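You operate a simulated robot arm through the tools that you are given. There is no shell and no other tool. Be economical: measure what you need, move in short steps, check, and stop when the job is done.

You are at the controls of a simulated two-armed robot. One attempt, no reset.

## Task
Put one of the filters from the middle shelf of the oil rack on the top of table five. Then take the grease pump and put it on the top of stand five. Then put the carton on the top of stand five away on the top shelf of the stock rack. Then take the blue pad and leave it on the top of the small cabinet. Then take the small jug and put it on the blue cart deck. Then open the cabinet seven door, take the small copper ring from the top of table seven and leave it on the inside of cabinet seven and shut the door again. Then take the wax jar on the top of stand six and put it away on the table end by the waste box. Then take the small carton from the shelf under the long bench and leave it on the plate on the top of the long bench. Then put the grey pot on the top shelf of the cooling rack away on the shelf under the short bench. Then set the hold switch to 20 hours. Then fetch the card marked "B 425" and stand it on the top shelf of the cooling rack. The order counts. Set down upright: filter, carton, small jug, wax jar, card.

It is judged by the outcome, as a careful person would: the job done as asked, and still so three seconds after it is handed in. It fails if anything else is knocked over, pushed out of place, dropped, spilled or broken.

## Robot
Two 7-joint arms with two-finger parallel grippers on one trunk, on a base that drives. Base frame: it is fixed to the floor where the robot stands at the start and does not move with it; the origin is under the middle of the robot, x ahead of it, y to its left, z up; the surface under the hand at the start is at about z = 740. Units: mm, rad, N and s.
The left shoulder is at the start at [50, 177, 1029], the right one opposite. With the tool pointing down near the work surface each hand reaches from about 220 to 700 mm from the robot's upright axis, wherever it stands, measured 20 degrees to its own side. Places, roughly: blue cart deck [-9600, 6000, 200]; blue pad (6x4x4 cm) [-8200, 2000, 900]; cabinet seven door [-7800, 100, 600]; carton [-750, 2250, 750]; filter [500, 250, 750]; grease pump [500, 500, 750]; grey pot (21x15x15 cm) [-1200, 5800, 1000]; hold switch [-700, 5500, 1200]; inside of cabinet seven [-7800, -100, 400]; plate (15x15x1 cm) [-3600, 5900, 900]; shelf under the short bench [-7900, 6300, 300]; small carton [-4750, 6000, 250]; small copper ring [-7500, 1750, 750]; small jug [-8000, 1750, 1000]; table end by the waste box [-900, 1700, 900]; top of stand five [-1000, 2300, 700]; top of table five [-1600, 1600, 900]; top of the small cabinet (17x30 cm) [-8140, 1460, 1040]; top shelf of the cooling rack [-1400, 5800, 1000]; top shelf of the stock rack [600, 2300, 1600]; wax jar [-4250, 2250, 750]. Payload 3.43 kg a hand.
The tool frame of a hand sits at the grasp point between the pads (the TCP): z along the fingers, y along the line on which they close. The tips reach 34 mm beyond it. Largest opening 128 mm; finger width 24, thickness 12; the body of the gripper, 48 by 130 mm, starts 96 mm behind the TCP.
Orientation is told as [roll, pitch, yaw] about the base's x, y, z axes, in that order, counted from this pose: with the fingers straight down and closing along the base's y, the tool's x points along the base's -x, its y along +y and its z along -z.

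## Interface
- The arms move only by the tool arm_command. It takes "left_series", "right_series" or both (then of equal length, played together; a hand with none holds still); each is a list of rows, each a list of 7 numbers: the finger opening in mm, from 0 to 128, then the shift along the base's x, y, z in units of 200 mm (1.0 is 200 mm), then the turn, a rotation vector about the base's x, y, z in units of 60 degrees (1.0 is 60 degrees). In form: [[jaw, tx, ty, tz, ax, ay, az], ...]. A call has 1 to 10 rows; each row is the pose to reach, as a shift and turn from the pose commanded when the call began. A call with a number of a shift or a turn outside -1 to 1 is refused whole. Each row takes 0.2 s and may step no farther than 50 mm and 0.15 rad from the row before; otherwise, or with a gripper value out of range, the whole call is refused. Where a pose cannot be reached the arm comes as near as it can. A force on the tool above 40 N (or 10 N above the force at the start of the call, whichever is more), or a blocked arm, ends the call early, and 0.2 s more pass. The fingers move at their own pace (about 108 mm/s each) and stop on an object; they squeeze with about 36 N. The grip force told is the motor's: it shows also when the fingers shut on nothing. Time passes only in rows, and 0.2 s behind the last, so rows that repeat a pose let the fingers close. The reply holds the time, the measured pose of the TCP, the force on the tool along the base axes, the opening and the grip force, in the units named above and with some noise, with the torque about the TCP (base axes, N m) and any sound that the robot's microphone picked up.
- Cameras (640 x 400 px; columns grow to the right, rows downward): "scene" is now at [148.5, 38.4, 1195]; the picture's right is [0.45, -0.89, 0.00], its down [-0.50, -0.25, -0.83] and it looks along [0.74, 0.37, -0.56] (base axes); focal length 285 px, centre (320, 200). "left" rides on the left gripper at [76, 11, -160] in its tool frame; the picture's right is [-0.15, 0.99, 0.00], its down [-0.88, -0.13, -0.46] and it looks along [-0.45, -0.07, 0.89] (tool axes); focal length 234 px, centre (320, 200). "right" rides on the right gripper at [76, -11, -160] in its tool frame; the picture's right is [0.15, 0.99, 0.00], its down [-0.88, 0.13, -0.46] and it looks along [-0.45, 0.07, 0.89] (tool axes); focal length 234 px, centre (320, 200). There is no depth. A picture from a camera that has moved, and an enlarged one, comes with that camera's place and axes in the base frame and with its lens.
- snapshot(camera): a new picture of that camera. It takes no simulated time.
- lift_body(by): slides the trunk up (or, below 0, down) by that many mm; the arms and the scene camera ride with it, the base frame stays. It gives what a move gives, with no picture.
- base_move(legs): drives the robot by 1 to 6 legs, each [ahead, turn to the left] in mm and rad, along the robot's own axes; the way and the turn of a leg run together, so that a leg with both is an arc; at most 1500 mm and 3.142 rad a leg. The arms and the cameras ride along, it lands a little off, and it stops where it bumps. It gives what a move gives.
- turn_head(pan, tilt): turns the head with the scene camera to pan (to the left, within 1.396 rad either way) and tilt (down, from -0.506 to 1.204), counted from straight ahead of the robot. It gives what a move gives.
- zoom(camera, box): a new picture of the part [left, top, right, bottom] of that camera's present view, enlarged. It takes no simulated time.
- close_job(): hands the job in; it is judged then, once.

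Go step by step. Nothing tells you exact positions but the pictures and the camera data: compare them with the known pose of the tool, close in by small moves and look again before you grip or let go. The budget is 556 turns and 364 pictures, counting those below and the enlarged ones. Unless the task says otherwise, let go and move clear before handing in.

The tools are called after "Emit:" by a JSON object that holds its "op" and its "data". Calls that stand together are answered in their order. arm_command: Moves the arms, as the interface text tells. Its arguments: {"type":"object","properties":{"left_series":{"type":"array","items":{"type":"array","items":{"type":"number"}}},"right_series":{"type":"array","items":{"type":"array","items":{"type":"number"}}}},"required":[]} The other tools are called the same way: lift_body (by) slides the trunk up or down; base_move (legs) drives the base; turn_head (pan, tilt) turns the head that bears the scene camera; snapshot (camera) takes a picture; zoom (camera, box) takes an enlarged picture of a part of a camera's view; close_job () hands the job in.

At the start:

```text
time_s: 0.0
left_tool_pos: [340.5, 412.2, 1018.6]
left_tcp_rot: [-0.003, 0.001, 0.002]
left_force: [0.7, -0.6, -0.1]
left_wrist_torque: [0.02, 0.03, 0.02]
left_finger_gap: 128.1
left_finger_force: 0.0
right_tool_pos: [370.9, 44.7, 953.1]
right_tcp_rot: [0.0, 0.0, 0.001]
right_force: [-0.5, 0.1, 0.2]
right_wrist_torque: [-0.01, -0.04, -0.01]
right_finger_gap: 127.9
right_finger_force: 0.0
trunk travel left (down, up): [-200.0, 201.0]
robot x, y, heading: [2.8, 1.0, -0.002]
head pan, tilt: [0.463, 0.593]
```

scene: 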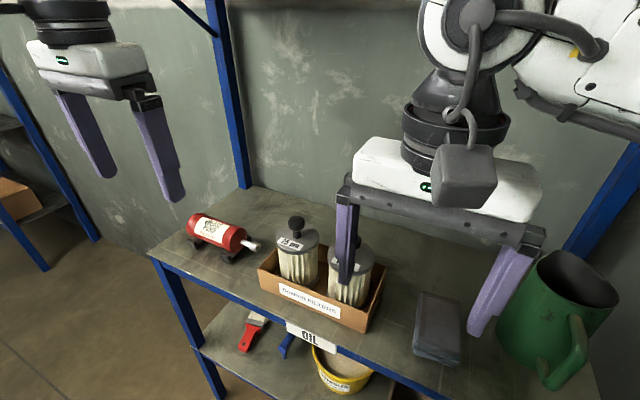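
right: 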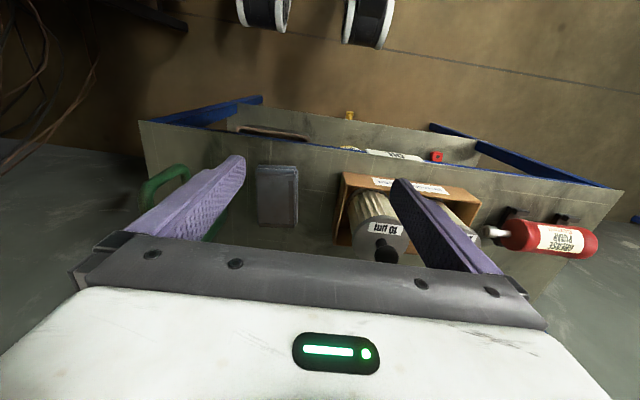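
left: 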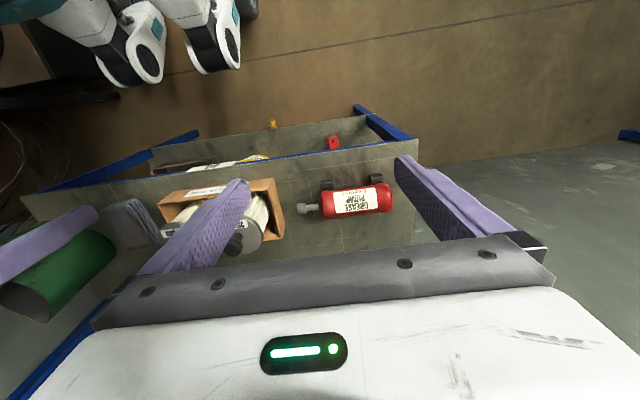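

I see the oil rack ahead, with a tray holding two filters, the red grease pump to its left, and a grey box and green jug to its right. First I'll look closely at the filters.

Emit:
{"op": "zoom", "data": {"camera": "scene", "box": [160, 180, 480, 380]}}

Emit:
{"op": "zoom", "data": {"camera": "left", "box": [120, 130, 440, 330]}}

```text
2.00 times, centred on (320, 280) of scene
camera zoom: at [148.5, 38.4, 1195.0], right [0.45, -0.89, 0.0], down [-0.5, -0.25, -0.83], along [0.74, 0.37, -0.56], focal length 571 px, centre (320, 40)
```

zoom: 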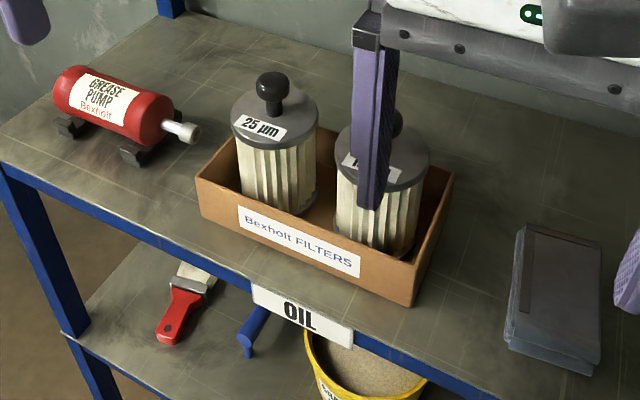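

```text
2.00 times, centred on (280, 230) of left
camera zoom: at [264.3, 424.8, 1178.2], right [0.15, 0.99, 0.0], down [0.88, -0.13, 0.46], along [0.45, -0.07, -0.89], focal length 468 px, centre (400, 140)
```

zoom: 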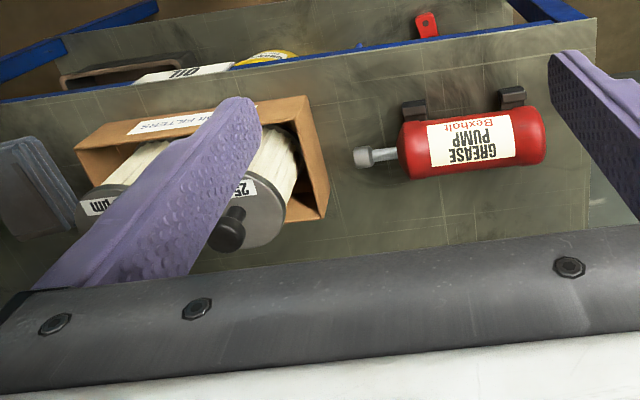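

The 25 µm filter's knob triangulates to about [482, 252, 885], with the cap at about z 845 and the tray rim at about 795. I'll bring the left hand above it, closing along y.

Emit:
{"op": "arm_command", "data": {"left_series": [[100, 0.14, -0.16, -0.02, 0, 0, 0], [100, 0.28, -0.32, -0.05, 0, 0, 0], [100, 0.42, -0.48, -0.1, 0, 0, 0], [100, 0.57, -0.64, -0.15, 0, 0, 0], [100, 0.7075, -0.8, -0.2, 0, 0, 0], [100, 0.7075, -0.8, -0.2, 0, 0, 0]]}}

Emit:
{"op": "snapshot", "data": {"camera": "left"}}

Emit:
{"op": "snapshot", "data": {"camera": "scene"}}

```text
time_s: 1.4
left_tool_pos: [482.8, 252.5, 980.3]
left_tcp_rot: [0.001, 0.0, 0.001]
left_force: [-0.2, 0.8, 0.1]
left_wrist_torque: [0.01, -0.01, 0.0]
left_finger_gap: 99.9
left_finger_force: 0.0
right_tool_pos: [369.1, 45.2, 952.9]
right_tcp_rot: [0.0, 0.001, 0.001]
right_force: [-0.8, 0.1, 0.1]
right_wrist_torque: [0.01, -0.01, -0.01]
right_finger_gap: 128.0
right_finger_force: 0.1
trunk travel left (down, up): [-200.0, 201.0]
robot x, y, heading: [3.5, -1.4, -0.003]
head pan, tilt: [0.463, 0.593]
```

```text
358 pictures are left
camera left: at [405.8, 264.8, 1139.5], right [0.15, 0.99, 0.0], down [0.88, -0.13, 0.46], along [0.45, -0.07, -0.89], focal length 234 px, centre (320, 200)
```

left: 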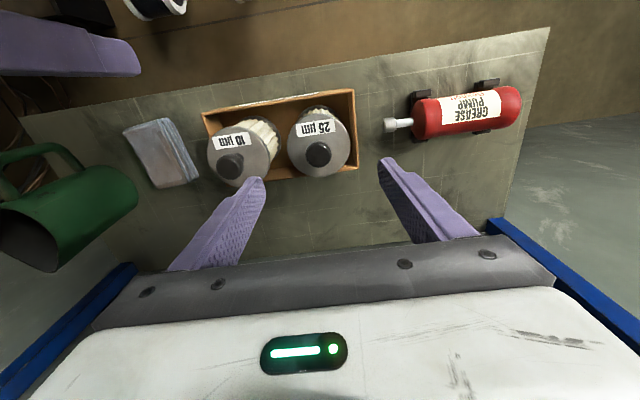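

```text
357 pictures are left
camera scene: at [148.4, 38.3, 1195.0], right [0.45, -0.89, 0.0], down [-0.5, -0.25, -0.83], along [0.74, 0.37, -0.56], focal length 285 px, centre (320, 200)
```

scene: 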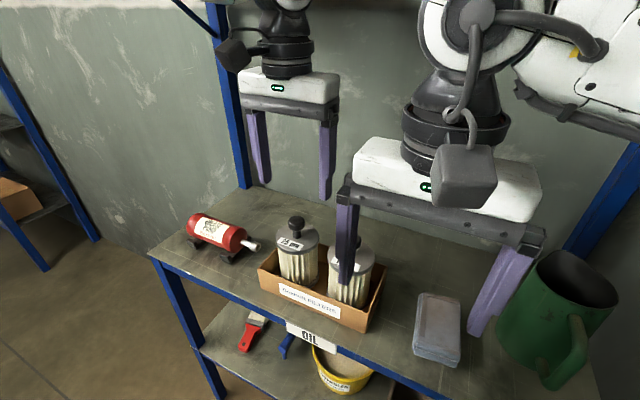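

The wrist view confirms the filter's axis at about [476, 251]. I'll descend with the jaws straddling the cap and close.

Emit:
{"op": "arm_command", "data": {"left_series": [[104, -0.034, -0.006, -0.2, 0, 0, 0], [104, -0.034, -0.006, -0.4, 0, 0, 0], [104, -0.034, -0.006, -0.55, 0, 0, 0], [104, -0.034, -0.006, -0.676, 0, 0, 0], [104, -0.034, -0.006, -0.676, 0, 0, 0]]}}

Emit:
{"op": "snapshot", "data": {"camera": "left"}}

Emit:
{"op": "zoom", "data": {"camera": "scene", "box": [200, 160, 440, 310]}}

```text
time_s: 2.6
left_tool_pos: [473.5, 250.8, 842.7]
left_tcp_rot: [0.0, 0.001, 0.0]
left_force: [-0.1, -0.2, -0.6]
left_wrist_torque: [0.0, 0.0, -0.04]
left_finger_gap: 104.3
left_finger_force: 0.1
right_tool_pos: [370.8, 44.2, 951.5]
right_tcp_rot: [0.0, 0.001, 0.0]
right_force: [0.0, 0.2, 0.1]
right_wrist_torque: [-0.01, 0.0, 0.01]
right_finger_gap: 128.3
right_finger_force: 0.0
trunk travel left (down, up): [-200.0, 201.0]
robot x, y, heading: [1.3, -5.1, 0.0]
head pan, tilt: [0.463, 0.593]
```

```text
356 pictures are left
camera left: at [398.0, 263.5, 1002.6], right [0.15, 0.99, 0.0], down [0.88, -0.13, 0.46], along [0.45, -0.07, -0.89], focal length 234 px, centre (320, 200)
```

left: 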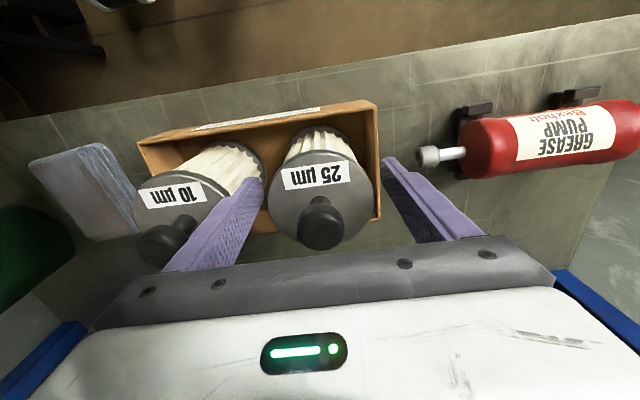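

```text
2.67 times, centred on (320, 235) of scene
camera zoom: at [148.5, 38.4, 1195.0], right [0.45, -0.89, 0.0], down [-0.5, -0.25, -0.83], along [0.74, 0.37, -0.56], focal length 761 px, centre (320, 107)
```

zoom: 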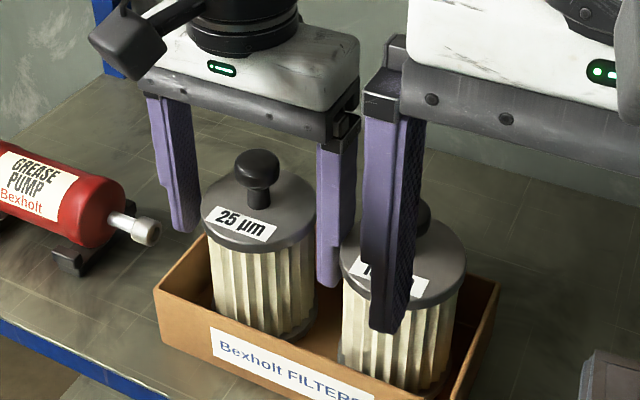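

The fingers straddle the cap with clearance on both sides. Closing now.

Emit:
{"op": "arm_command", "data": {"left_series": [[70, 0, 0, 0, 0, 0, 0], [50, 0, 0, 0, 0, 0, 0], [50, 0, 0, 0, 0, 0, 0], [50, 0, 0, 0.05, 0, 0, 0]]}}

Emit:
{"op": "snapshot", "data": {"camera": "left"}}

```text
time_s: 3.6
left_tool_pos: [474.1, 250.1, 852.4]
left_tcp_rot: [-0.001, -0.001, 0.0]
left_force: [1.0, 0.0, -2.6]
left_wrist_torque: [0.01, 0.03, -0.01]
left_finger_gap: 79.3
left_finger_force: 35.6
right_tool_pos: [370.6, 44.5, 953.5]
right_tcp_rot: [-0.001, -0.003, 0.0]
right_force: [-0.1, 0.1, 0.7]
right_wrist_torque: [0.03, -0.03, -0.03]
right_finger_gap: 127.9
right_finger_force: 0.1
trunk travel left (down, up): [-200.0, 201.0]
robot x, y, heading: [0.4, -4.0, -0.004]
head pan, tilt: [0.463, 0.593]
```

```text
354 pictures are left
camera left: at [398.0, 263.2, 1012.2], right [0.15, 0.99, 0.0], down [0.88, -0.13, 0.46], along [0.45, -0.07, -0.89], focal length 234 px, centre (320, 200)
```

left: 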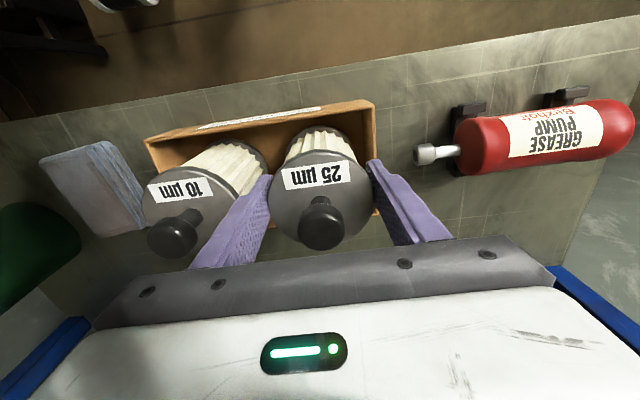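

The filter is held (about 2.6 N of weight). I'll lift it clear and pull it back.

Emit:
{"op": "arm_command", "data": {"left_series": [[50, 0, 0, 0.2, 0, 0, 0], [50, 0, 0, 0.4, 0, 0, 0], [50, 0, 0, 0.6, 0, 0, 0], [50, -0.1, 0, 0.8, 0, 0, 0], [50, -0.3, 0.05, 0.8, 0, 0, 0], [50, -0.5, 0.1, 0.8, 0, 0, 0], [50, -0.7, 0.15, 0.8, 0, 0, 0], [50, -0.85, 0.15, 0.8, 0, 0, 0]]}}

Emit:
{"op": "turn_head", "data": {"pan": 1.39, "tilt": 0.4}}

Emit:
{"op": "snapshot", "data": {"camera": "scene"}}

```text
time_s: 5.4
left_tool_pos: [304.1, 281.5, 1013.3]
left_tcp_rot: [-0.001, 0.0, 0.0]
left_force: [-0.5, -0.1, -2.0]
left_wrist_torque: [-0.03, -0.01, -0.01]
left_finger_gap: 79.4
left_finger_force: 35.5
right_tool_pos: [369.9, 45.3, 954.2]
right_tcp_rot: [-0.001, 0.001, 0.0]
right_force: [0.2, -0.4, 0.2]
right_wrist_torque: [-0.02, 0.01, 0.01]
right_finger_gap: 127.9
right_finger_force: 0.0
trunk travel left (down, up): [-200.0, 201.0]
robot x, y, heading: [-0.5, 0.4, 0.002]
head pan, tilt: [0.463, 0.593]
```

```text
time_s: 6.6
left_tool_pos: [306.5, 280.0, 1013.2]
left_tcp_rot: [0.0, 0.001, 0.0]
left_force: [0.4, -1.0, -2.3]
left_wrist_torque: [0.02, 0.0, 0.02]
left_finger_gap: 79.2
left_finger_force: 36.4
right_tool_pos: [368.5, 45.3, 952.7]
right_tcp_rot: [0.0, 0.0, 0.001]
right_force: [0.5, 0.6, 0.4]
right_wrist_torque: [-0.03, 0.01, 0.0]
right_finger_gap: 128.0
right_finger_force: 0.1
trunk travel left (down, up): [-200.0, 201.0]
robot x, y, heading: [-0.9, -1.1, 0.004]
head pan, tilt: [1.389, 0.4]
```

```text
353 pictures are left
camera scene: at [86.2, 90.0, 1212.6], right [0.98, -0.18, 0.0], down [-0.07, -0.38, -0.92], along [0.17, 0.91, -0.39], focal length 285 px, centre (320, 200)
```

scene: 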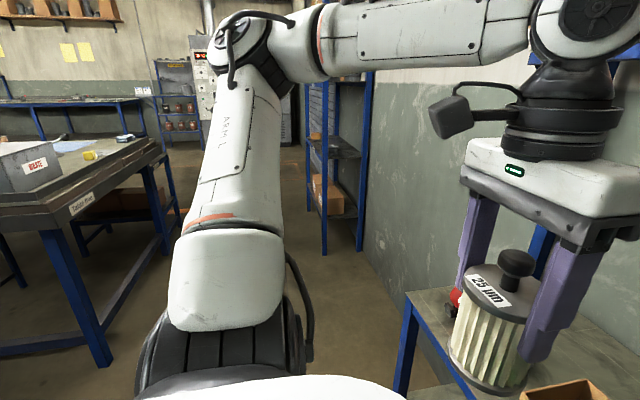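

The filter hangs upright, and table five is visible to the left rear. I'll back off a little and turn to face +y to look over the room.

Emit:
{"op": "arm_command", "data": {"right_series": [[100, -0.1, -0.1, 0.2, 0, 0, 0], [60, -0.25, -0.25, 0.35, 0, 0, 0], [60, -0.4, -0.4, 0.4, 0, 0, 0]]}}

Emit:
{"op": "base_move", "data": {"legs": [[-250, 0], [0, 1.2]]}}

Emit:
{"op": "turn_head", "data": {"pan": 0.7, "tilt": 0.35}}

Emit:
{"op": "snapshot", "data": {"camera": "scene"}}

```text
refused: row 2 steps farther than a row can; nothing moved
```

```text
time_s: 11.5
left_tool_pos: [-417.0, 380.0, 1012.6]
left_tcp_rot: [0.001, -0.002, 1.245]
left_force: [-0.4, -0.6, -2.6]
left_wrist_torque: [-0.01, -0.01, -0.03]
left_finger_gap: 79.5
left_finger_force: 35.9
right_tool_pos: [-174.7, 364.0, 952.6]
right_tcp_rot: [-0.001, -0.001, 1.244]
right_force: [0.4, -0.3, -0.9]
right_wrist_torque: [0.02, 0.0, 0.03]
right_finger_gap: 127.9
right_finger_force: 0.1
trunk travel left (down, up): [-200.0, 201.0]
robot x, y, heading: [-250.9, 1.6, 1.238]
head pan, tilt: [1.389, 0.4]
```

```text
time_s: 12.6
left_tool_pos: [-416.6, 379.1, 1013.5]
left_tcp_rot: [0.0, 0.001, 1.242]
left_force: [-0.5, -0.4, -2.0]
left_wrist_torque: [-0.06, 0.0, 0.01]
left_finger_gap: 79.2
left_finger_force: 35.3
right_tool_pos: [-174.7, 364.6, 953.1]
right_tcp_rot: [0.0, 0.002, 1.243]
right_force: [0.0, 0.4, 0.7]
right_wrist_torque: [0.01, 0.0, 0.03]
right_finger_gap: 128.2
right_finger_force: 0.0
trunk travel left (down, up): [-200.0, 201.0]
robot x, y, heading: [-252.8, 0.4, 1.242]
head pan, tilt: [0.7, 0.351]
```

```text
352 pictures are left
camera scene: at [-262.8, 151.7, 1217.2], right [0.93, 0.36, 0.0], down [0.12, -0.32, -0.94], along [-0.34, 0.87, -0.34], focal length 285 px, centre (320, 200)
```

scene: 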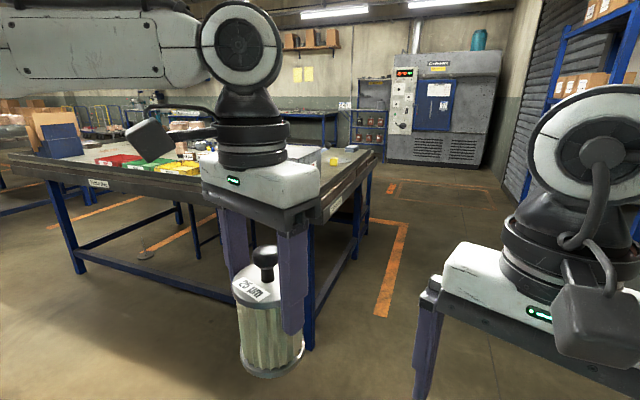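

The robot landed well, and a large table stands left-ahead, with an oven and racks beyond it. I'll zoom in on the table labels.

Emit:
{"op": "zoom", "data": {"camera": "scene", "box": [0, 80, 240, 230]}}

Emit:
{"op": "zoom", "data": {"camera": "scene", "box": [240, 100, 480, 250]}}

```text
2.67 times, centred on (120, 155) of scene
camera zoom: at [-262.8, 151.7, 1217.2], right [0.93, 0.36, 0.0], down [0.12, -0.32, -0.94], along [-0.34, 0.87, -0.34], focal length 761 px, centre (853, 320)
```

zoom: 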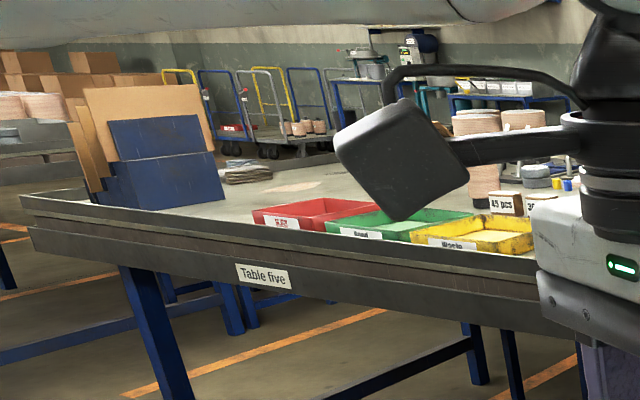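

```text
2.67 times, centred on (360, 175) of scene
camera zoom: at [-262.8, 151.7, 1217.2], right [0.93, 0.36, 0.0], down [0.12, -0.32, -0.94], along [-0.34, 0.87, -0.34], focal length 761 px, centre (213, 267)
```

zoom: 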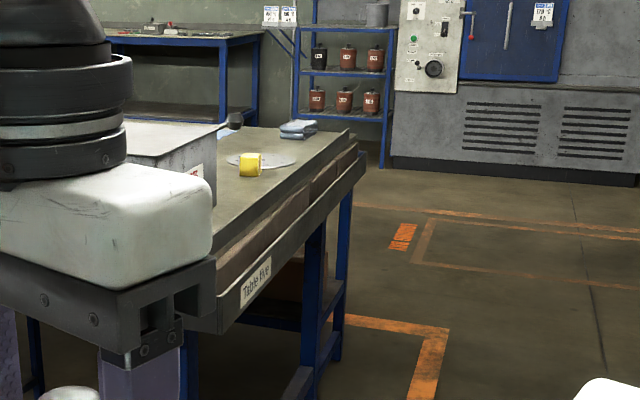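

The label on both edges says table five. I'll turn towards -x and check the floor along the table's near side before driving.

Emit:
{"op": "base_move", "data": {"legs": [[0, 1.5]]}}

Emit:
{"op": "turn_head", "data": {"pan": 0.0, "tilt": 0.3}}

Emit:
{"op": "snapshot", "data": {"camera": "scene"}}

```text
time_s: 16.6
left_tool_pos: [-642.8, -133.5, 1012.6]
left_tcp_rot: [0.0, 0.0, 2.728]
left_force: [0.4, -0.1, -2.1]
left_wrist_torque: [0.0, -0.02, 0.0]
left_finger_gap: 78.7
left_finger_force: 36.8
right_tool_pos: [-608.0, 108.1, 952.8]
right_tcp_rot: [0.0, 0.0, 2.726]
right_force: [0.3, -0.2, 0.0]
right_wrist_torque: [-0.03, -0.01, 0.0]
right_finger_gap: 128.0
right_finger_force: 0.0
trunk travel left (down, up): [-200.0, 201.0]
robot x, y, heading: [-249.0, -2.9, 2.725]
head pan, tilt: [0.7, 0.351]
```

```text
time_s: 17.7
left_tool_pos: [-643.2, -133.6, 1012.8]
left_tcp_rot: [0.0, 0.0, 2.725]
left_force: [0.3, 0.0, -1.4]
left_wrist_torque: [0.0, -0.02, 0.03]
left_finger_gap: 79.3
left_finger_force: 35.4
right_tool_pos: [-607.3, 108.3, 952.9]
right_tcp_rot: [0.0, 0.0, 2.725]
right_force: [0.2, -0.4, -0.2]
right_wrist_torque: [0.02, -0.01, 0.02]
right_finger_gap: 128.1
right_finger_force: 0.1
trunk travel left (down, up): [-200.0, 201.0]
robot x, y, heading: [-247.0, 1.9, 2.725]
head pan, tilt: [0.0, 0.3]
```

```text
349 pictures are left
camera scene: at [-401.1, 64.4, 1221.9], right [0.4, 0.92, 0.0], down [0.27, -0.12, -0.96], along [-0.87, 0.39, -0.3], focal length 285 px, centre (320, 200)
```

scene: 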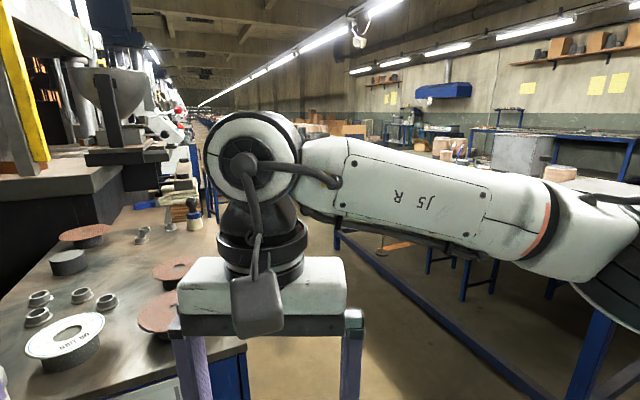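

There is a cluttered bench left of the aisle, so the aisle is narrow. I'll use the open table end instead: turn back, drive along +y past the table's end, then face it.

Emit:
{"op": "base_move", "data": {"legs": [[0, -1.3], [1200, 0]]}}

Emit:
{"op": "turn_head", "data": {"pan": 1.2, "tilt": 0.45}}

Emit:
{"op": "snapshot", "data": {"camera": "scene"}}

```text
time_s: 26.9
left_tool_pos: [-321.3, 1504.0, 1014.6]
left_tcp_rot: [-0.002, -0.001, 1.437]
left_force: [1.1, 0.2, -2.6]
left_wrist_torque: [-0.04, 0.01, 0.0]
left_finger_gap: 79.3
left_finger_force: 36.0
right_tool_pos: [-78.9, 1535.9, 951.5]
right_tcp_rot: [0.0, -0.002, 1.437]
right_force: [0.1, 0.3, 1.3]
right_wrist_torque: [0.01, -0.04, 0.01]
right_finger_gap: 128.1
right_finger_force: 0.2
trunk travel left (down, up): [-200.0, 201.0]
robot x, y, heading: [-82.0, 1161.7, 1.437]
head pan, tilt: [0.0, 0.3]
```

```text
time_s: 28.3
left_tool_pos: [-321.9, 1503.8, 1012.9]
left_tcp_rot: [0.0, 0.001, 1.436]
left_force: [0.0, 0.0, -2.2]
left_wrist_torque: [-0.04, 0.01, 0.01]
left_finger_gap: 79.3
left_finger_force: 36.2
right_tool_pos: [-79.9, 1536.0, 953.1]
right_tcp_rot: [0.0, -0.001, 1.436]
right_force: [-0.2, -0.4, -0.3]
right_wrist_torque: [0.0, -0.01, -0.02]
right_finger_gap: 128.3
right_finger_force: 0.0
trunk travel left (down, up): [-200.0, 201.0]
robot x, y, heading: [-86.2, 1167.2, 1.434]
head pan, tilt: [1.201, 0.45]
```

```text
348 pictures are left
camera scene: at [-156.6, 1276.1, 1208.0], right [0.48, 0.87, 0.0], down [0.38, -0.21, -0.9], along [-0.79, 0.44, -0.44], focal length 285 px, centre (320, 200)
```

scene: 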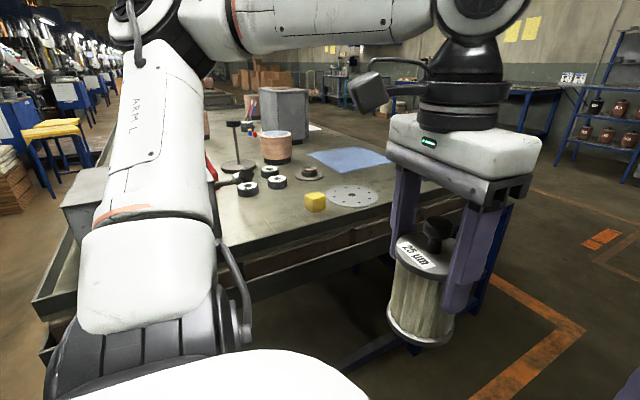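

The table end holds a perforated disc with a yellow block, black rings and a blue cloth. I'll raise the hand for clearance, then turn to face the table end.

Emit:
{"op": "arm_command", "data": {"left_series": [[50, 0, 0, 0.2, 0, 0, 0], [50, 0, 0, 0.4, 0, 0, 0], [50, 0, 0, 0.6, 0, 0, 0]], "right_series": [[100, 0, 0, 0.2, 0, 0, 0], [60, 0, 0, 0.4, 0, 0, 0], [60, 0, 0, 0.6, 0, 0, 0]]}}

Emit:
{"op": "base_move", "data": {"legs": [[0, 1.65]]}}

Emit:
{"op": "turn_head", "data": {"pan": 0.0, "tilt": 0.55}}

Emit:
{"op": "snapshot", "data": {"camera": "scene"}}

```text
time_s: 29.1
left_tool_pos: [-321.1, 1502.9, 1133.3]
left_tcp_rot: [0.001, 0.0, 1.435]
left_force: [-0.6, -0.4, -2.1]
left_wrist_torque: [0.0, 0.01, 0.02]
left_finger_gap: 79.3
left_finger_force: 36.0
right_tool_pos: [-79.3, 1534.2, 1073.6]
right_tcp_rot: [0.0, 0.0, 1.437]
right_force: [-0.1, -1.4, -1.1]
right_wrist_torque: [0.04, 0.03, -0.01]
right_finger_gap: 60.0
right_finger_force: 0.1
trunk travel left (down, up): [-200.0, 201.0]
robot x, y, heading: [-83.8, 1164.6, 1.434]
head pan, tilt: [1.201, 0.45]
```

```text
time_s: 33.5
left_tool_pos: [-401.6, 894.6, 1131.8]
left_tcp_rot: [0.001, 0.001, 3.107]
left_force: [0.0, -0.4, -1.5]
left_wrist_torque: [-0.01, -0.03, 0.0]
left_finger_gap: 79.0
left_finger_force: 35.6
right_tool_pos: [-456.2, 1130.9, 1073.8]
right_tcp_rot: [0.002, 0.0, 3.106]
right_force: [0.2, 0.7, 0.0]
right_wrist_torque: [0.01, -0.04, 0.05]
right_finger_gap: 60.0
right_finger_force: 0.0
trunk travel left (down, up): [-200.0, 201.0]
robot x, y, heading: [-87.7, 1167.3, 3.106]
head pan, tilt: [1.201, 0.45]
```

```text
time_s: 34.9
left_tool_pos: [-400.0, 894.5, 1133.6]
left_tcp_rot: [0.0, -0.001, 3.107]
left_force: [0.9, -0.6, -1.6]
left_wrist_torque: [-0.02, -0.04, 0.04]
left_finger_gap: 79.0
left_finger_force: 36.0
right_tool_pos: [-455.4, 1132.2, 1073.0]
right_tcp_rot: [-0.001, 0.001, 3.104]
right_force: [0.3, -0.4, -0.6]
right_wrist_torque: [0.0, 0.03, 0.01]
right_finger_gap: 59.8
right_finger_force: 0.1
trunk travel left (down, up): [-200.0, 201.0]
robot x, y, heading: [-87.0, 1166.4, 3.105]
head pan, tilt: [0.0, 0.55]
```

```text
347 pictures are left
camera scene: at [-245.4, 1167.7, 1198.9], right [0.04, 1.0, 0.0], down [0.52, -0.02, -0.85], along [-0.85, 0.03, -0.52], focal length 285 px, centre (320, 200)
```

scene: 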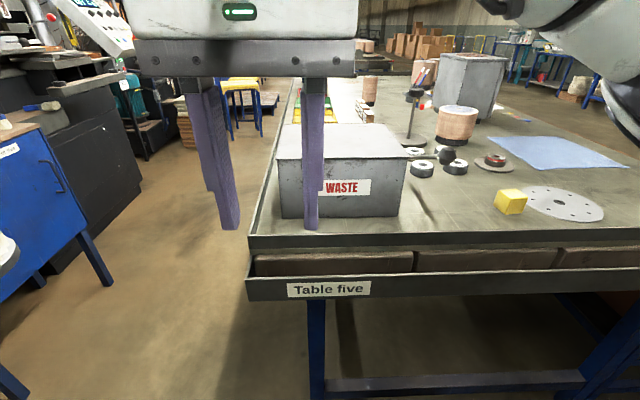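

I see the waste box at about [-690, 1230] and free tabletop to its right. I'll look further right along the table end.

Emit:
{"op": "turn_head", "data": {"pan": -0.8, "tilt": 0.55}}

Emit:
{"op": "snapshot", "data": {"camera": "scene"}}

```text
time_s: 36.1
left_tool_pos: [-400.7, 894.4, 1132.3]
left_tcp_rot: [0.001, -0.001, 3.106]
left_force: [-1.1, -0.2, -2.4]
left_wrist_torque: [0.01, -0.04, 0.01]
left_finger_gap: 79.6
left_finger_force: 35.4
right_tool_pos: [-455.1, 1133.9, 1074.6]
right_tcp_rot: [0.001, 0.001, 3.104]
right_force: [0.5, 0.4, 0.0]
right_wrist_torque: [-0.02, -0.01, -0.01]
right_finger_gap: 60.2
right_finger_force: 0.1
trunk travel left (down, up): [-200.0, 201.0]
robot x, y, heading: [-81.7, 1165.7, 3.109]
head pan, tilt: [-0.799, 0.55]
```

```text
346 pictures are left
camera scene: at [-215.9, 1231.1, 1198.9], right [0.74, 0.67, 0.0], down [0.35, -0.39, -0.85], along [-0.57, 0.63, -0.52], focal length 285 px, centre (320, 200)
```

scene: 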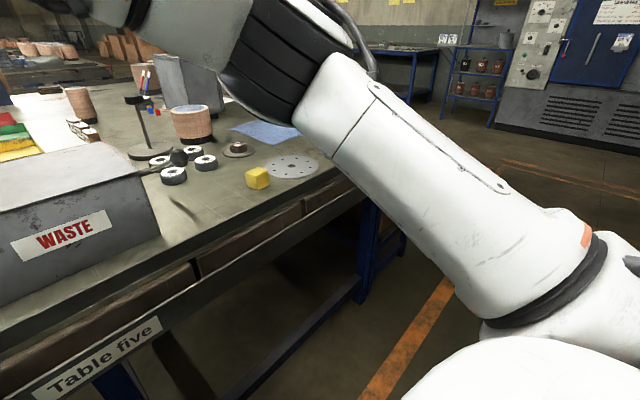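

The table end is about y 1060–1740, with free space between the waste box and the yellow block. I'll shift the robot along +y so the left hand (with the filter) faces that space.

Emit:
{"op": "base_move", "data": {"legs": [[0, -1.5], [420, 0], [0, 1.48]]}}

Emit:
{"op": "turn_head", "data": {"pan": 0.0, "tilt": 0.6}}

Emit:
{"op": "snapshot", "data": {"camera": "scene"}}

Emit:
{"op": "snapshot", "data": {"camera": "left"}}

```text
time_s: 45.9
left_tool_pos: [-419.7, 1317.7, 1132.0]
left_tcp_rot: [0.0, -0.002, 3.074]
left_force: [-0.3, 0.4, -2.6]
left_wrist_torque: [-0.01, -0.01, 0.02]
left_finger_gap: 79.2
left_finger_force: 36.1
right_tool_pos: [-467.0, 1556.9, 1072.8]
right_tcp_rot: [0.001, 0.0, 3.074]
right_force: [0.5, -0.6, -0.2]
right_wrist_torque: [-0.01, 0.0, -0.02]
right_finger_gap: 60.1
right_finger_force: 0.1
trunk travel left (down, up): [-200.0, 201.0]
robot x, y, heading: [-95.6, 1577.3, 3.071]
head pan, tilt: [-0.799, 0.55]
```

```text
time_s: 47.0
left_tool_pos: [-418.5, 1316.7, 1132.1]
left_tcp_rot: [-0.001, 0.001, 3.074]
left_force: [0.5, -0.4, -2.5]
left_wrist_torque: [-0.05, -0.02, 0.02]
left_finger_gap: 79.2
left_finger_force: 36.1
right_tool_pos: [-466.9, 1558.0, 1073.1]
right_tcp_rot: [0.003, 0.0, 3.074]
right_force: [-0.2, 0.4, -0.3]
right_wrist_torque: [-0.03, -0.02, 0.03]
right_finger_gap: 59.9
right_finger_force: 0.0
trunk travel left (down, up): [-200.0, 201.0]
robot x, y, heading: [-93.8, 1574.7, 3.076]
head pan, tilt: [0.0, 0.6]
```

```text
345 pictures are left
camera scene: at [-253.3, 1585.4, 1194.4], right [0.07, 1.0, 0.0], down [0.56, -0.04, -0.83], along [-0.82, 0.06, -0.56], focal length 285 px, centre (320, 200)
```

scene: 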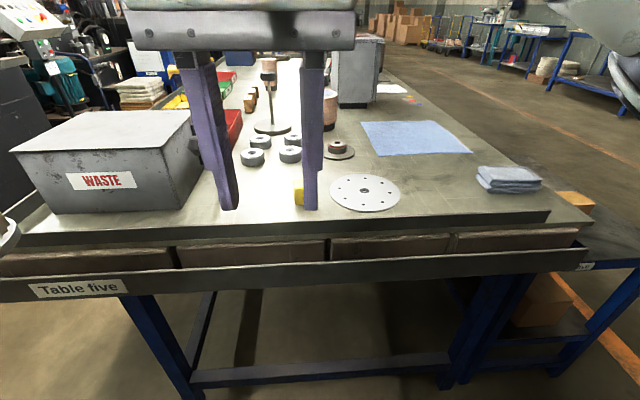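

```text
344 pictures are left
camera left: at [-344.7, 1302.3, 1291.5], right [-0.21, -0.98, 0.0], down [-0.87, 0.19, 0.46], along [-0.44, 0.1, -0.89], focal length 234 px, centre (320, 200)
```

left: 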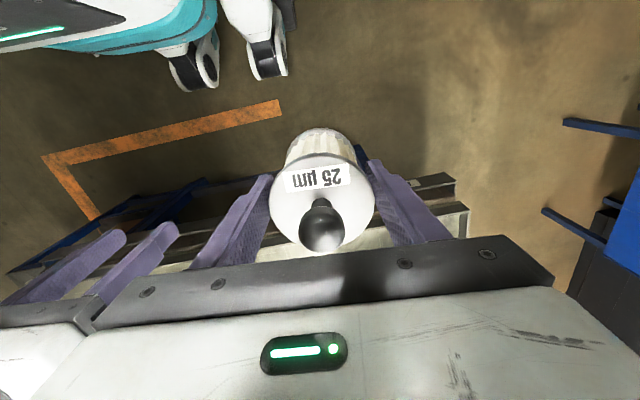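

The table end is clear between the perforated disc and the folded towels, around [-700, 1850]. I'll drive about 470 mm further along +y so the left hand faces it.

Emit:
{"op": "base_move", "data": {"legs": [[0, -1.5], [480, 0], [0, 1.5]]}}

Emit:
{"op": "snapshot", "data": {"camera": "scene"}}

Emit:
{"op": "snapshot", "data": {"camera": "left"}}

```text
time_s: 57.3
left_tool_pos: [-417.4, 1805.1, 1131.7]
left_tcp_rot: [0.0, 0.0, 3.053]
left_force: [-0.2, -0.1, -2.9]
left_wrist_torque: [-0.01, -0.04, -0.01]
left_finger_gap: 79.3
left_finger_force: 36.2
right_tool_pos: [-460.7, 2046.4, 1072.3]
right_tcp_rot: [0.003, -0.001, 3.053]
right_force: [-0.3, 0.1, -0.3]
right_wrist_torque: [0.01, -0.01, 0.02]
right_finger_gap: 60.2
right_finger_force: 0.0
trunk travel left (down, up): [-200.0, 201.0]
robot x, y, heading: [-90.5, 2055.7, 3.054]
head pan, tilt: [0.0, 0.6]
```

```text
343 pictures are left
camera scene: at [-246.1, 2069.2, 1194.4], right [0.09, 1.0, 0.0], down [0.56, -0.05, -0.83], along [-0.82, 0.08, -0.56], focal length 285 px, centre (320, 200)
```

scene: 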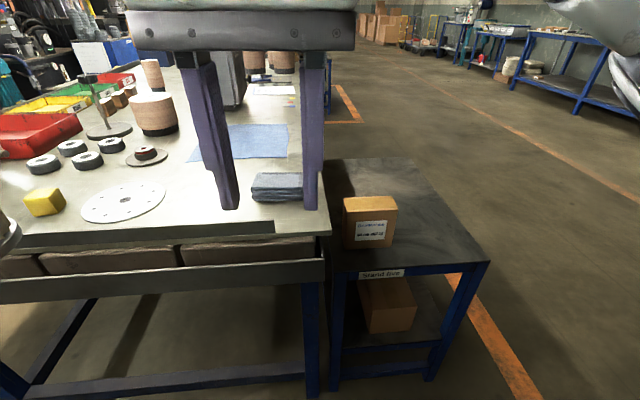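

```text
342 pictures are left
camera left: at [-343.8, 1788.4, 1291.5], right [-0.23, -0.97, 0.0], down [-0.87, 0.21, 0.45], along [-0.44, 0.11, -0.89], focal length 234 px, centre (320, 200)
```

left: 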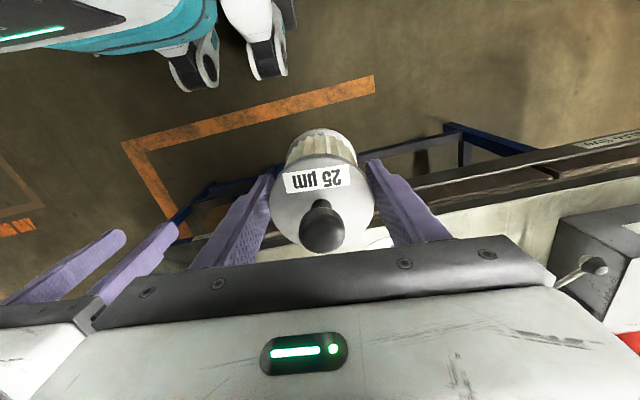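

From the two views the tabletop is at about z 868, with a free gap around [-750, 1880]. I'll drive 130 mm closer and look.

Emit:
{"op": "base_move", "data": {"legs": [[130, 0]]}}

Emit:
{"op": "snapshot", "data": {"camera": "left"}}

Emit:
{"op": "snapshot", "data": {"camera": "scene"}}

```text
time_s: 58.5
left_tool_pos: [-547.9, 1816.5, 1133.1]
left_tcp_rot: [0.002, 0.001, 3.057]
left_force: [0.4, 0.4, -1.4]
left_wrist_torque: [0.02, 0.0, 0.01]
left_finger_gap: 79.5
left_finger_force: 36.3
right_tool_pos: [-589.8, 2057.5, 1074.4]
right_tcp_rot: [0.003, 0.002, 3.052]
right_force: [-0.4, -1.0, -0.3]
right_wrist_torque: [0.01, -0.02, 0.01]
right_finger_gap: 60.3
right_finger_force: 0.0
trunk travel left (down, up): [-200.0, 201.0]
robot x, y, heading: [-217.5, 2068.0, 3.051]
head pan, tilt: [0.0, 0.6]
```

```text
341 pictures are left
camera left: at [-473.8, 1799.6, 1291.4], right [-0.23, -0.97, 0.0], down [-0.87, 0.21, 0.45], along [-0.44, 0.1, -0.89], focal length 234 px, centre (320, 200)
```

left: 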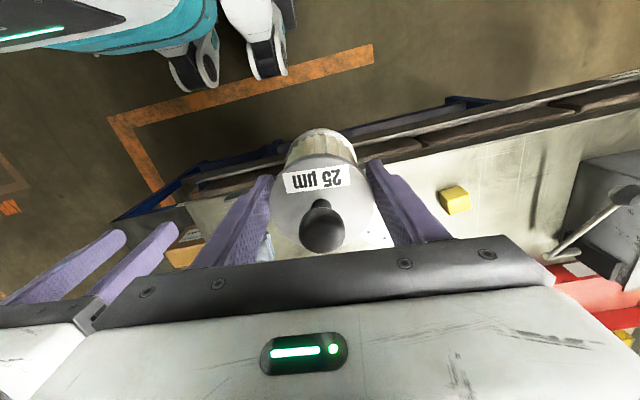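

```text
340 pictures are left
camera scene: at [-376.8, 2080.7, 1194.3], right [0.09, 1.0, 0.0], down [0.56, -0.05, -0.82], along [-0.82, 0.07, -0.57], focal length 285 px, centre (320, 200)
```

scene: 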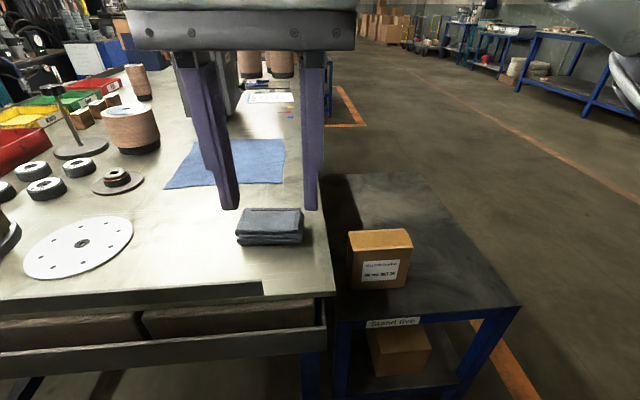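

Gap centre confirmed at about [-750, 1880]. I'll move the left hand over it and the right hand aside, staying high.

Emit:
{"op": "arm_command", "data": {"left_series": [[50, -0.2, 0.06, 0, 0, 0, 0], [50, -0.4, 0.12, 0, 0, 0, 0], [50, -0.6, 0.2, -0.1, 0, 0, 0], [50, -0.8, 0.26, -0.25, 0, 0, 0], [50, -1.0, 0.32, -0.4, 0, 0, 0], [50, -1.0, 0.32, -0.5, 0, 0, 0]], "right_series": [[60, 0.1, 0.15, 0, 0, 0, 0], [60, 0.2, 0.3, 0, 0, 0, 0], [60, 0.3, 0.45, 0, 0, 0, 0], [60, 0.4, 0.5, 0, 0, 0, 0], [60, 0.4, 0.5, 0, 0, 0, 0], [60, 0.4, 0.5, 0, 0, 0, 0]]}}

Emit:
{"op": "turn_head", "data": {"pan": 0.3, "tilt": 0.7}}

Emit:
{"op": "snapshot", "data": {"camera": "scene"}}

Emit:
{"op": "snapshot", "data": {"camera": "left"}}

```text
refused: row 4 steps farther than a row can; nothing moved
```

```text
time_s: 59.4
left_tool_pos: [-547.6, 1816.6, 1132.2]
left_tcp_rot: [0.002, 0.0, 3.054]
left_force: [-0.7, 0.4, -2.6]
left_wrist_torque: [0.0, -0.04, -0.03]
left_finger_gap: 78.9
left_finger_force: 35.9
right_tool_pos: [-588.7, 2057.9, 1073.6]
right_tcp_rot: [0.001, 0.0, 3.052]
right_force: [0.3, 0.2, 0.7]
right_wrist_torque: [-0.02, 0.01, -0.02]
right_finger_gap: 60.0
right_finger_force: 0.1
trunk travel left (down, up): [-200.0, 201.0]
robot x, y, heading: [-219.5, 2070.8, 3.052]
head pan, tilt: [0.3, 0.7]
```

```text
339 pictures are left
camera scene: at [-371.3, 2055.0, 1185.8], right [-0.21, 0.98, 0.0], down [0.63, 0.13, -0.77], along [-0.75, -0.16, -0.64], focal length 285 px, centre (320, 200)
```

scene: 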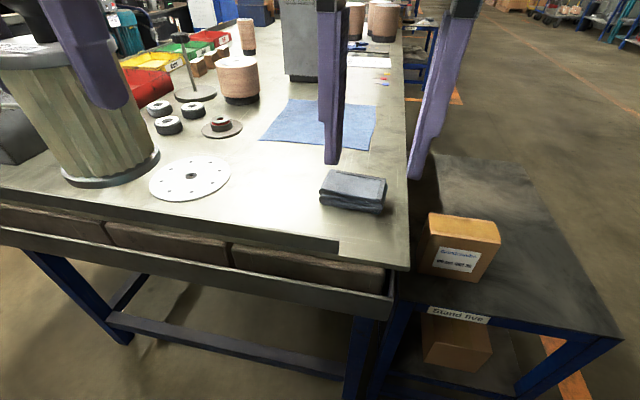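

```text
338 pictures are left
camera left: at [-473.3, 1799.6, 1291.5], right [-0.23, -0.97, 0.0], down [-0.87, 0.21, 0.45], along [-0.44, 0.1, -0.89], focal length 234 px, centre (320, 200)
```

left: 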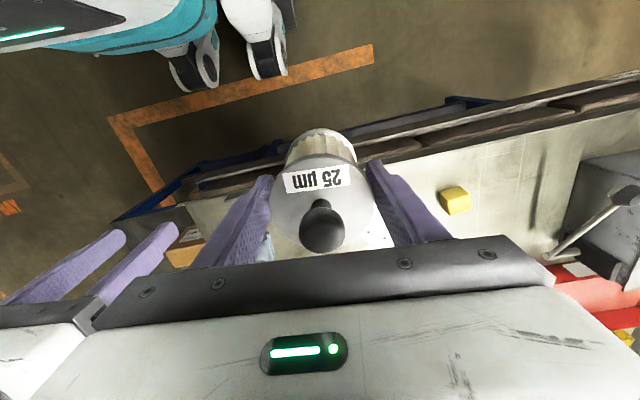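

The row step was too large; I'll resend it with smaller steps.

Emit:
{"op": "arm_command", "data": {"left_series": [[50, -0.2, 0.06, 0, 0, 0, 0], [50, -0.4, 0.12, 0, 0, 0, 0], [50, -0.6, 0.19, 0, 0, 0, 0], [50, -0.8, 0.26, 0, 0, 0, 0], [50, -1.0, 0.32, 0, 0, 0, 0], [50, -1.0, 0.32, -0.2, 0, 0, 0], [50, -1.0, 0.32, -0.4, 0, 0, 0], [50, -1.0, 0.32, -0.6, 0, 0, 0]], "right_series": [[60, 0.1, 0.15, 0, 0, 0, 0], [60, 0.2, 0.3, 0, 0, 0, 0], [60, 0.3, 0.45, 0, 0, 0, 0], [60, 0.4, 0.5, 0, 0, 0, 0], [60, 0.4, 0.5, 0, 0, 0, 0], [60, 0.4, 0.5, 0, 0, 0, 0], [60, 0.4, 0.5, 0, 0, 0, 0], [60, 0.4, 0.5, 0, 0, 0, 0]]}}

Emit:
{"op": "snapshot", "data": {"camera": "scene"}}

Emit:
{"op": "snapshot", "data": {"camera": "left"}}

```text
time_s: 61.1
left_tool_pos: [-746.7, 1879.6, 1010.7]
left_tcp_rot: [0.0, 0.0, 3.056]
left_force: [-0.3, 0.6, -2.0]
left_wrist_torque: [0.02, -0.05, -0.01]
left_finger_gap: 79.2
left_finger_force: 36.4
left hand out of reach, approached as far as the arm can: row 4, 5, 6
right_tool_pos: [-508.8, 2156.8, 1074.0]
right_tcp_rot: [0.0, 0.0, 3.051]
right_force: [-0.3, -0.5, 0.4]
right_wrist_torque: [-0.03, -0.03, -0.05]
right_finger_gap: 59.9
right_finger_force: 0.1
trunk travel left (down, up): [-200.0, 201.0]
robot x, y, heading: [-213.3, 2064.0, 3.052]
head pan, tilt: [0.3, 0.7]
```

```text
337 pictures are left
camera scene: at [-371.3, 2054.8, 1185.8], right [-0.21, 0.98, 0.0], down [0.63, 0.14, -0.76], along [-0.75, -0.16, -0.64], focal length 285 px, centre (320, 200)
```

scene: 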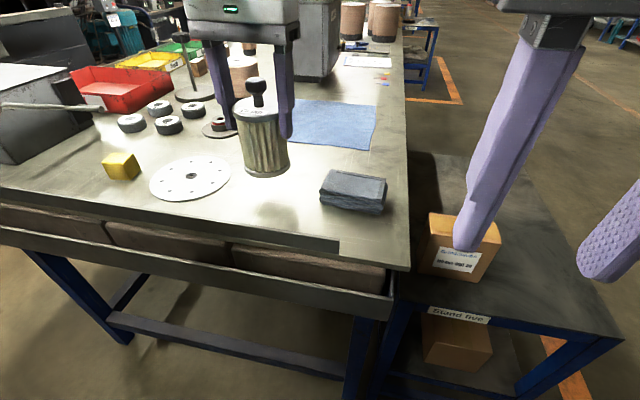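

```text
336 pictures are left
camera left: at [-672.5, 1863.8, 1170.7], right [-0.23, -0.97, 0.0], down [-0.87, 0.21, 0.46], along [-0.44, 0.1, -0.89], focal length 234 px, centre (320, 200)
```

left: 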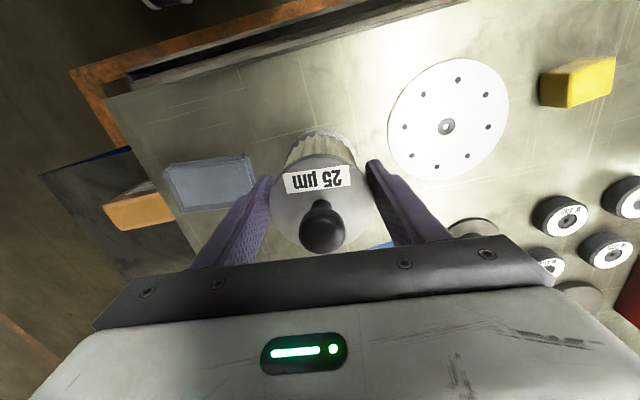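

The filter hovers in the free gap. I'll lower it slowly until it touches down.

Emit:
{"op": "arm_command", "data": {"left_series": [[50, 0.1, 0, -0.1, 0, 0, 0], [50, 0.1, 0, -0.16, 0, 0, 0], [50, 0.1, 0, -0.19, 0, 0, 0], [50, 0.1, 0, -0.21, 0, 0, 0], [50, 0.1, 0, -0.23, 0, 0, 0], [50, 0.1, 0, -0.25, 0, 0, 0]]}}

Emit:
{"op": "zoom", "data": {"camera": "scene", "box": [160, 60, 400, 210]}}

```text
time_s: 62.5
left_tool_pos: [-726.9, 1880.3, 962.6]
left_tcp_rot: [-0.001, 0.001, 3.056]
left_force: [-0.6, -0.5, -2.7]
left_wrist_torque: [0.02, -0.02, -0.01]
left_finger_gap: 78.9
left_finger_force: 35.9
right_tool_pos: [-509.2, 2157.0, 1073.8]
right_tcp_rot: [0.001, -0.002, 3.052]
right_force: [0.3, -0.3, -0.4]
right_wrist_torque: [-0.01, 0.0, 0.0]
right_finger_gap: 60.1
right_finger_force: 0.0
trunk travel left (down, up): [-200.0, 201.0]
robot x, y, heading: [-217.9, 2067.0, 3.052]
head pan, tilt: [0.3, 0.7]
```

```text
2.67 times, centred on (280, 135) of scene
camera zoom: at [-371.3, 2055.0, 1185.8], right [-0.21, 0.98, 0.0], down [0.63, 0.14, -0.76], along [-0.75, -0.16, -0.64], focal length 761 px, centre (427, 373)
```

zoom: 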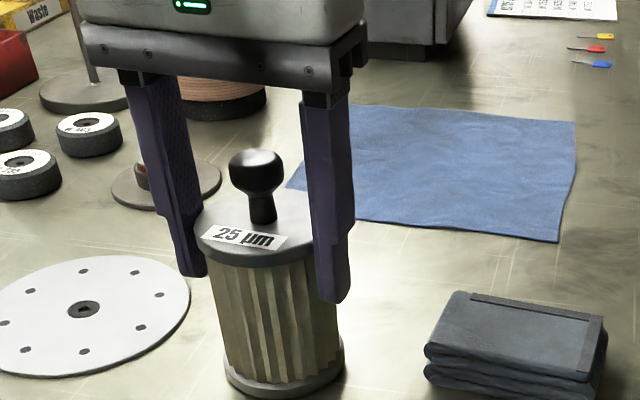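

No contact yet, so I'll continue down in 4 mm steps.

Emit:
{"op": "arm_command", "data": {"left_series": [[50, 0, 0, -0.02, 0, 0, 0], [50, 0, 0, -0.04, 0, 0, 0], [50, 0, 0, -0.06, 0, 0, 0], [50, 0, 0, -0.08, 0, 0, 0], [50, 0, 0, -0.1, 0, 0, 0], [50, 0, 0, -0.12, 0, 0, 0]]}}

```text
time_s: 64.0
left_tool_pos: [-726.1, 1882.2, 940.2]
left_tcp_rot: [0.001, -0.004, 3.053]
left_force: [0.5, -0.9, 22.6]
left_wrist_torque: [-0.23, 0.46, 0.0]
left_finger_gap: 79.5
left_finger_force: 35.7
right_tool_pos: [-508.1, 2158.5, 1074.4]
right_tcp_rot: [0.002, -0.002, 3.051]
right_force: [-0.4, 0.6, 1.0]
right_wrist_torque: [0.02, -0.01, 0.0]
right_finger_gap: 60.1
right_finger_force: 0.1
trunk travel left (down, up): [-200.0, 201.0]
robot x, y, heading: [-216.1, 2066.5, 3.051]
head pan, tilt: [0.3, 0.7]
```

Touched down. I'll ease off 2 mm, open, and check.

Emit:
{"op": "arm_command", "data": {"left_series": [[50, 0, 0, 0.01, 0, 0, 0], [85, 0, 0, 0.012, 0, 0, 0], [104, 0, 0, 0.012, 0, 0, 0], [104, 0, 0, 0.012, 0, 0, 0], [104, 0, 0, 0.2, 0, 0, 0], [104, 0, 0, 0.4, 0, 0, 0], [104, 0, 0, 0.6, 0, 0, 0]]}}

Emit:
{"op": "snapshot", "data": {"camera": "scene"}}

```text
time_s: 65.5
left_tool_pos: [-726.4, 1881.7, 1056.8]
left_tcp_rot: [0.003, 0.002, 3.056]
left_force: [0.4, 0.4, 0.4]
left_wrist_torque: [0.01, -0.06, 0.01]
left_finger_gap: 103.7
left_finger_force: 0.1
right_tool_pos: [-510.2, 2156.8, 1072.9]
right_tcp_rot: [0.002, -0.001, 3.051]
right_force: [0.1, -0.4, -0.9]
right_wrist_torque: [-0.02, -0.01, 0.0]
right_finger_gap: 60.1
right_finger_force: 0.0
trunk travel left (down, up): [-200.0, 201.0]
robot x, y, heading: [-214.4, 2066.4, 3.046]
head pan, tilt: [0.3, 0.7]
```

```text
334 pictures are left
camera scene: at [-371.4, 2055.0, 1185.7], right [-0.21, 0.98, 0.0], down [0.63, 0.14, -0.76], along [-0.75, -0.16, -0.64], focal length 285 px, centre (320, 200)
```

scene: 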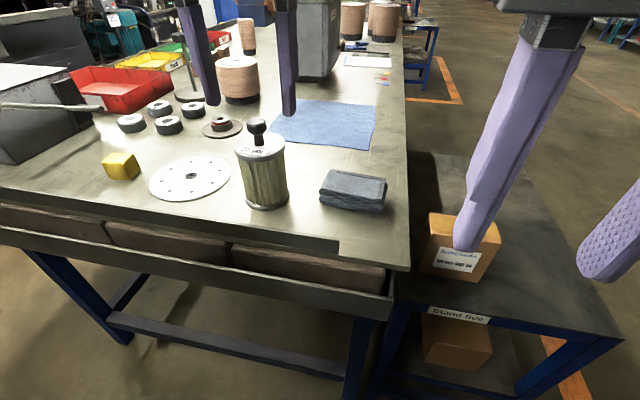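

The filter stands upright on table five. Next is the grease pump: I'll retract the hand, then drive back to the oil rack.

Emit:
{"op": "arm_command", "data": {"left_series": [[104, 0, 0, 0.2, 0, 0, 0], [104, 0.2, -0.1, 0.3, 0, 0, 0], [104, 0.4, -0.2, 0.35, 0, 0, 0], [104, 0.6, -0.25, 0.4, 0, 0, 0], [104, 0.8, -0.3, 0.4, 0, 0, 0], [104, 1.0, -0.3, 0.4, 0, 0, 0]]}}

Emit:
{"op": "base_move", "data": {"legs": [[-130, 0], [0, 1.66], [1500, 0], [370, 0]]}}

```text
time_s: 67.0
left_tool_pos: [-524.9, 1820.0, 1140.3]
left_tcp_rot: [0.001, -0.001, 3.051]
left_force: [-0.4, 0.2, 0.1]
left_wrist_torque: [0.01, 0.01, -0.04]
left_finger_gap: 103.8
left_finger_force: 0.0
left hand out of reach, approached as far as the arm can: row 1
right_tool_pos: [-508.5, 2158.2, 1073.4]
right_tcp_rot: [0.002, 0.0, 3.053]
right_force: [1.1, 1.5, -0.5]
right_wrist_torque: [-0.01, 0.02, 0.0]
right_finger_gap: 60.2
right_finger_force: 0.0
trunk travel left (down, up): [-200.0, 201.0]
robot x, y, heading: [-217.1, 2067.8, 3.051]
head pan, tilt: [0.3, 0.7]
```

```text
time_s: 81.3
left_tool_pos: [245.7, -85.2, 1139.9]
left_tcp_rot: [0.002, 0.0, -1.544]
left_force: [0.5, -0.4, -0.3]
left_wrist_torque: [0.03, 0.01, 0.0]
left_finger_gap: 104.1
left_finger_force: 0.1
right_tool_pos: [-90.9, -107.3, 1073.0]
right_tcp_rot: [0.0, 0.0, -1.545]
right_force: [-0.6, -0.6, -0.5]
right_wrist_torque: [0.0, 0.0, -0.01]
right_finger_gap: 60.0
right_finger_force: 0.0
trunk travel left (down, up): [-200.0, 201.0]
robot x, y, heading: [-34.3, 193.2, -1.544]
head pan, tilt: [0.3, 0.7]
```

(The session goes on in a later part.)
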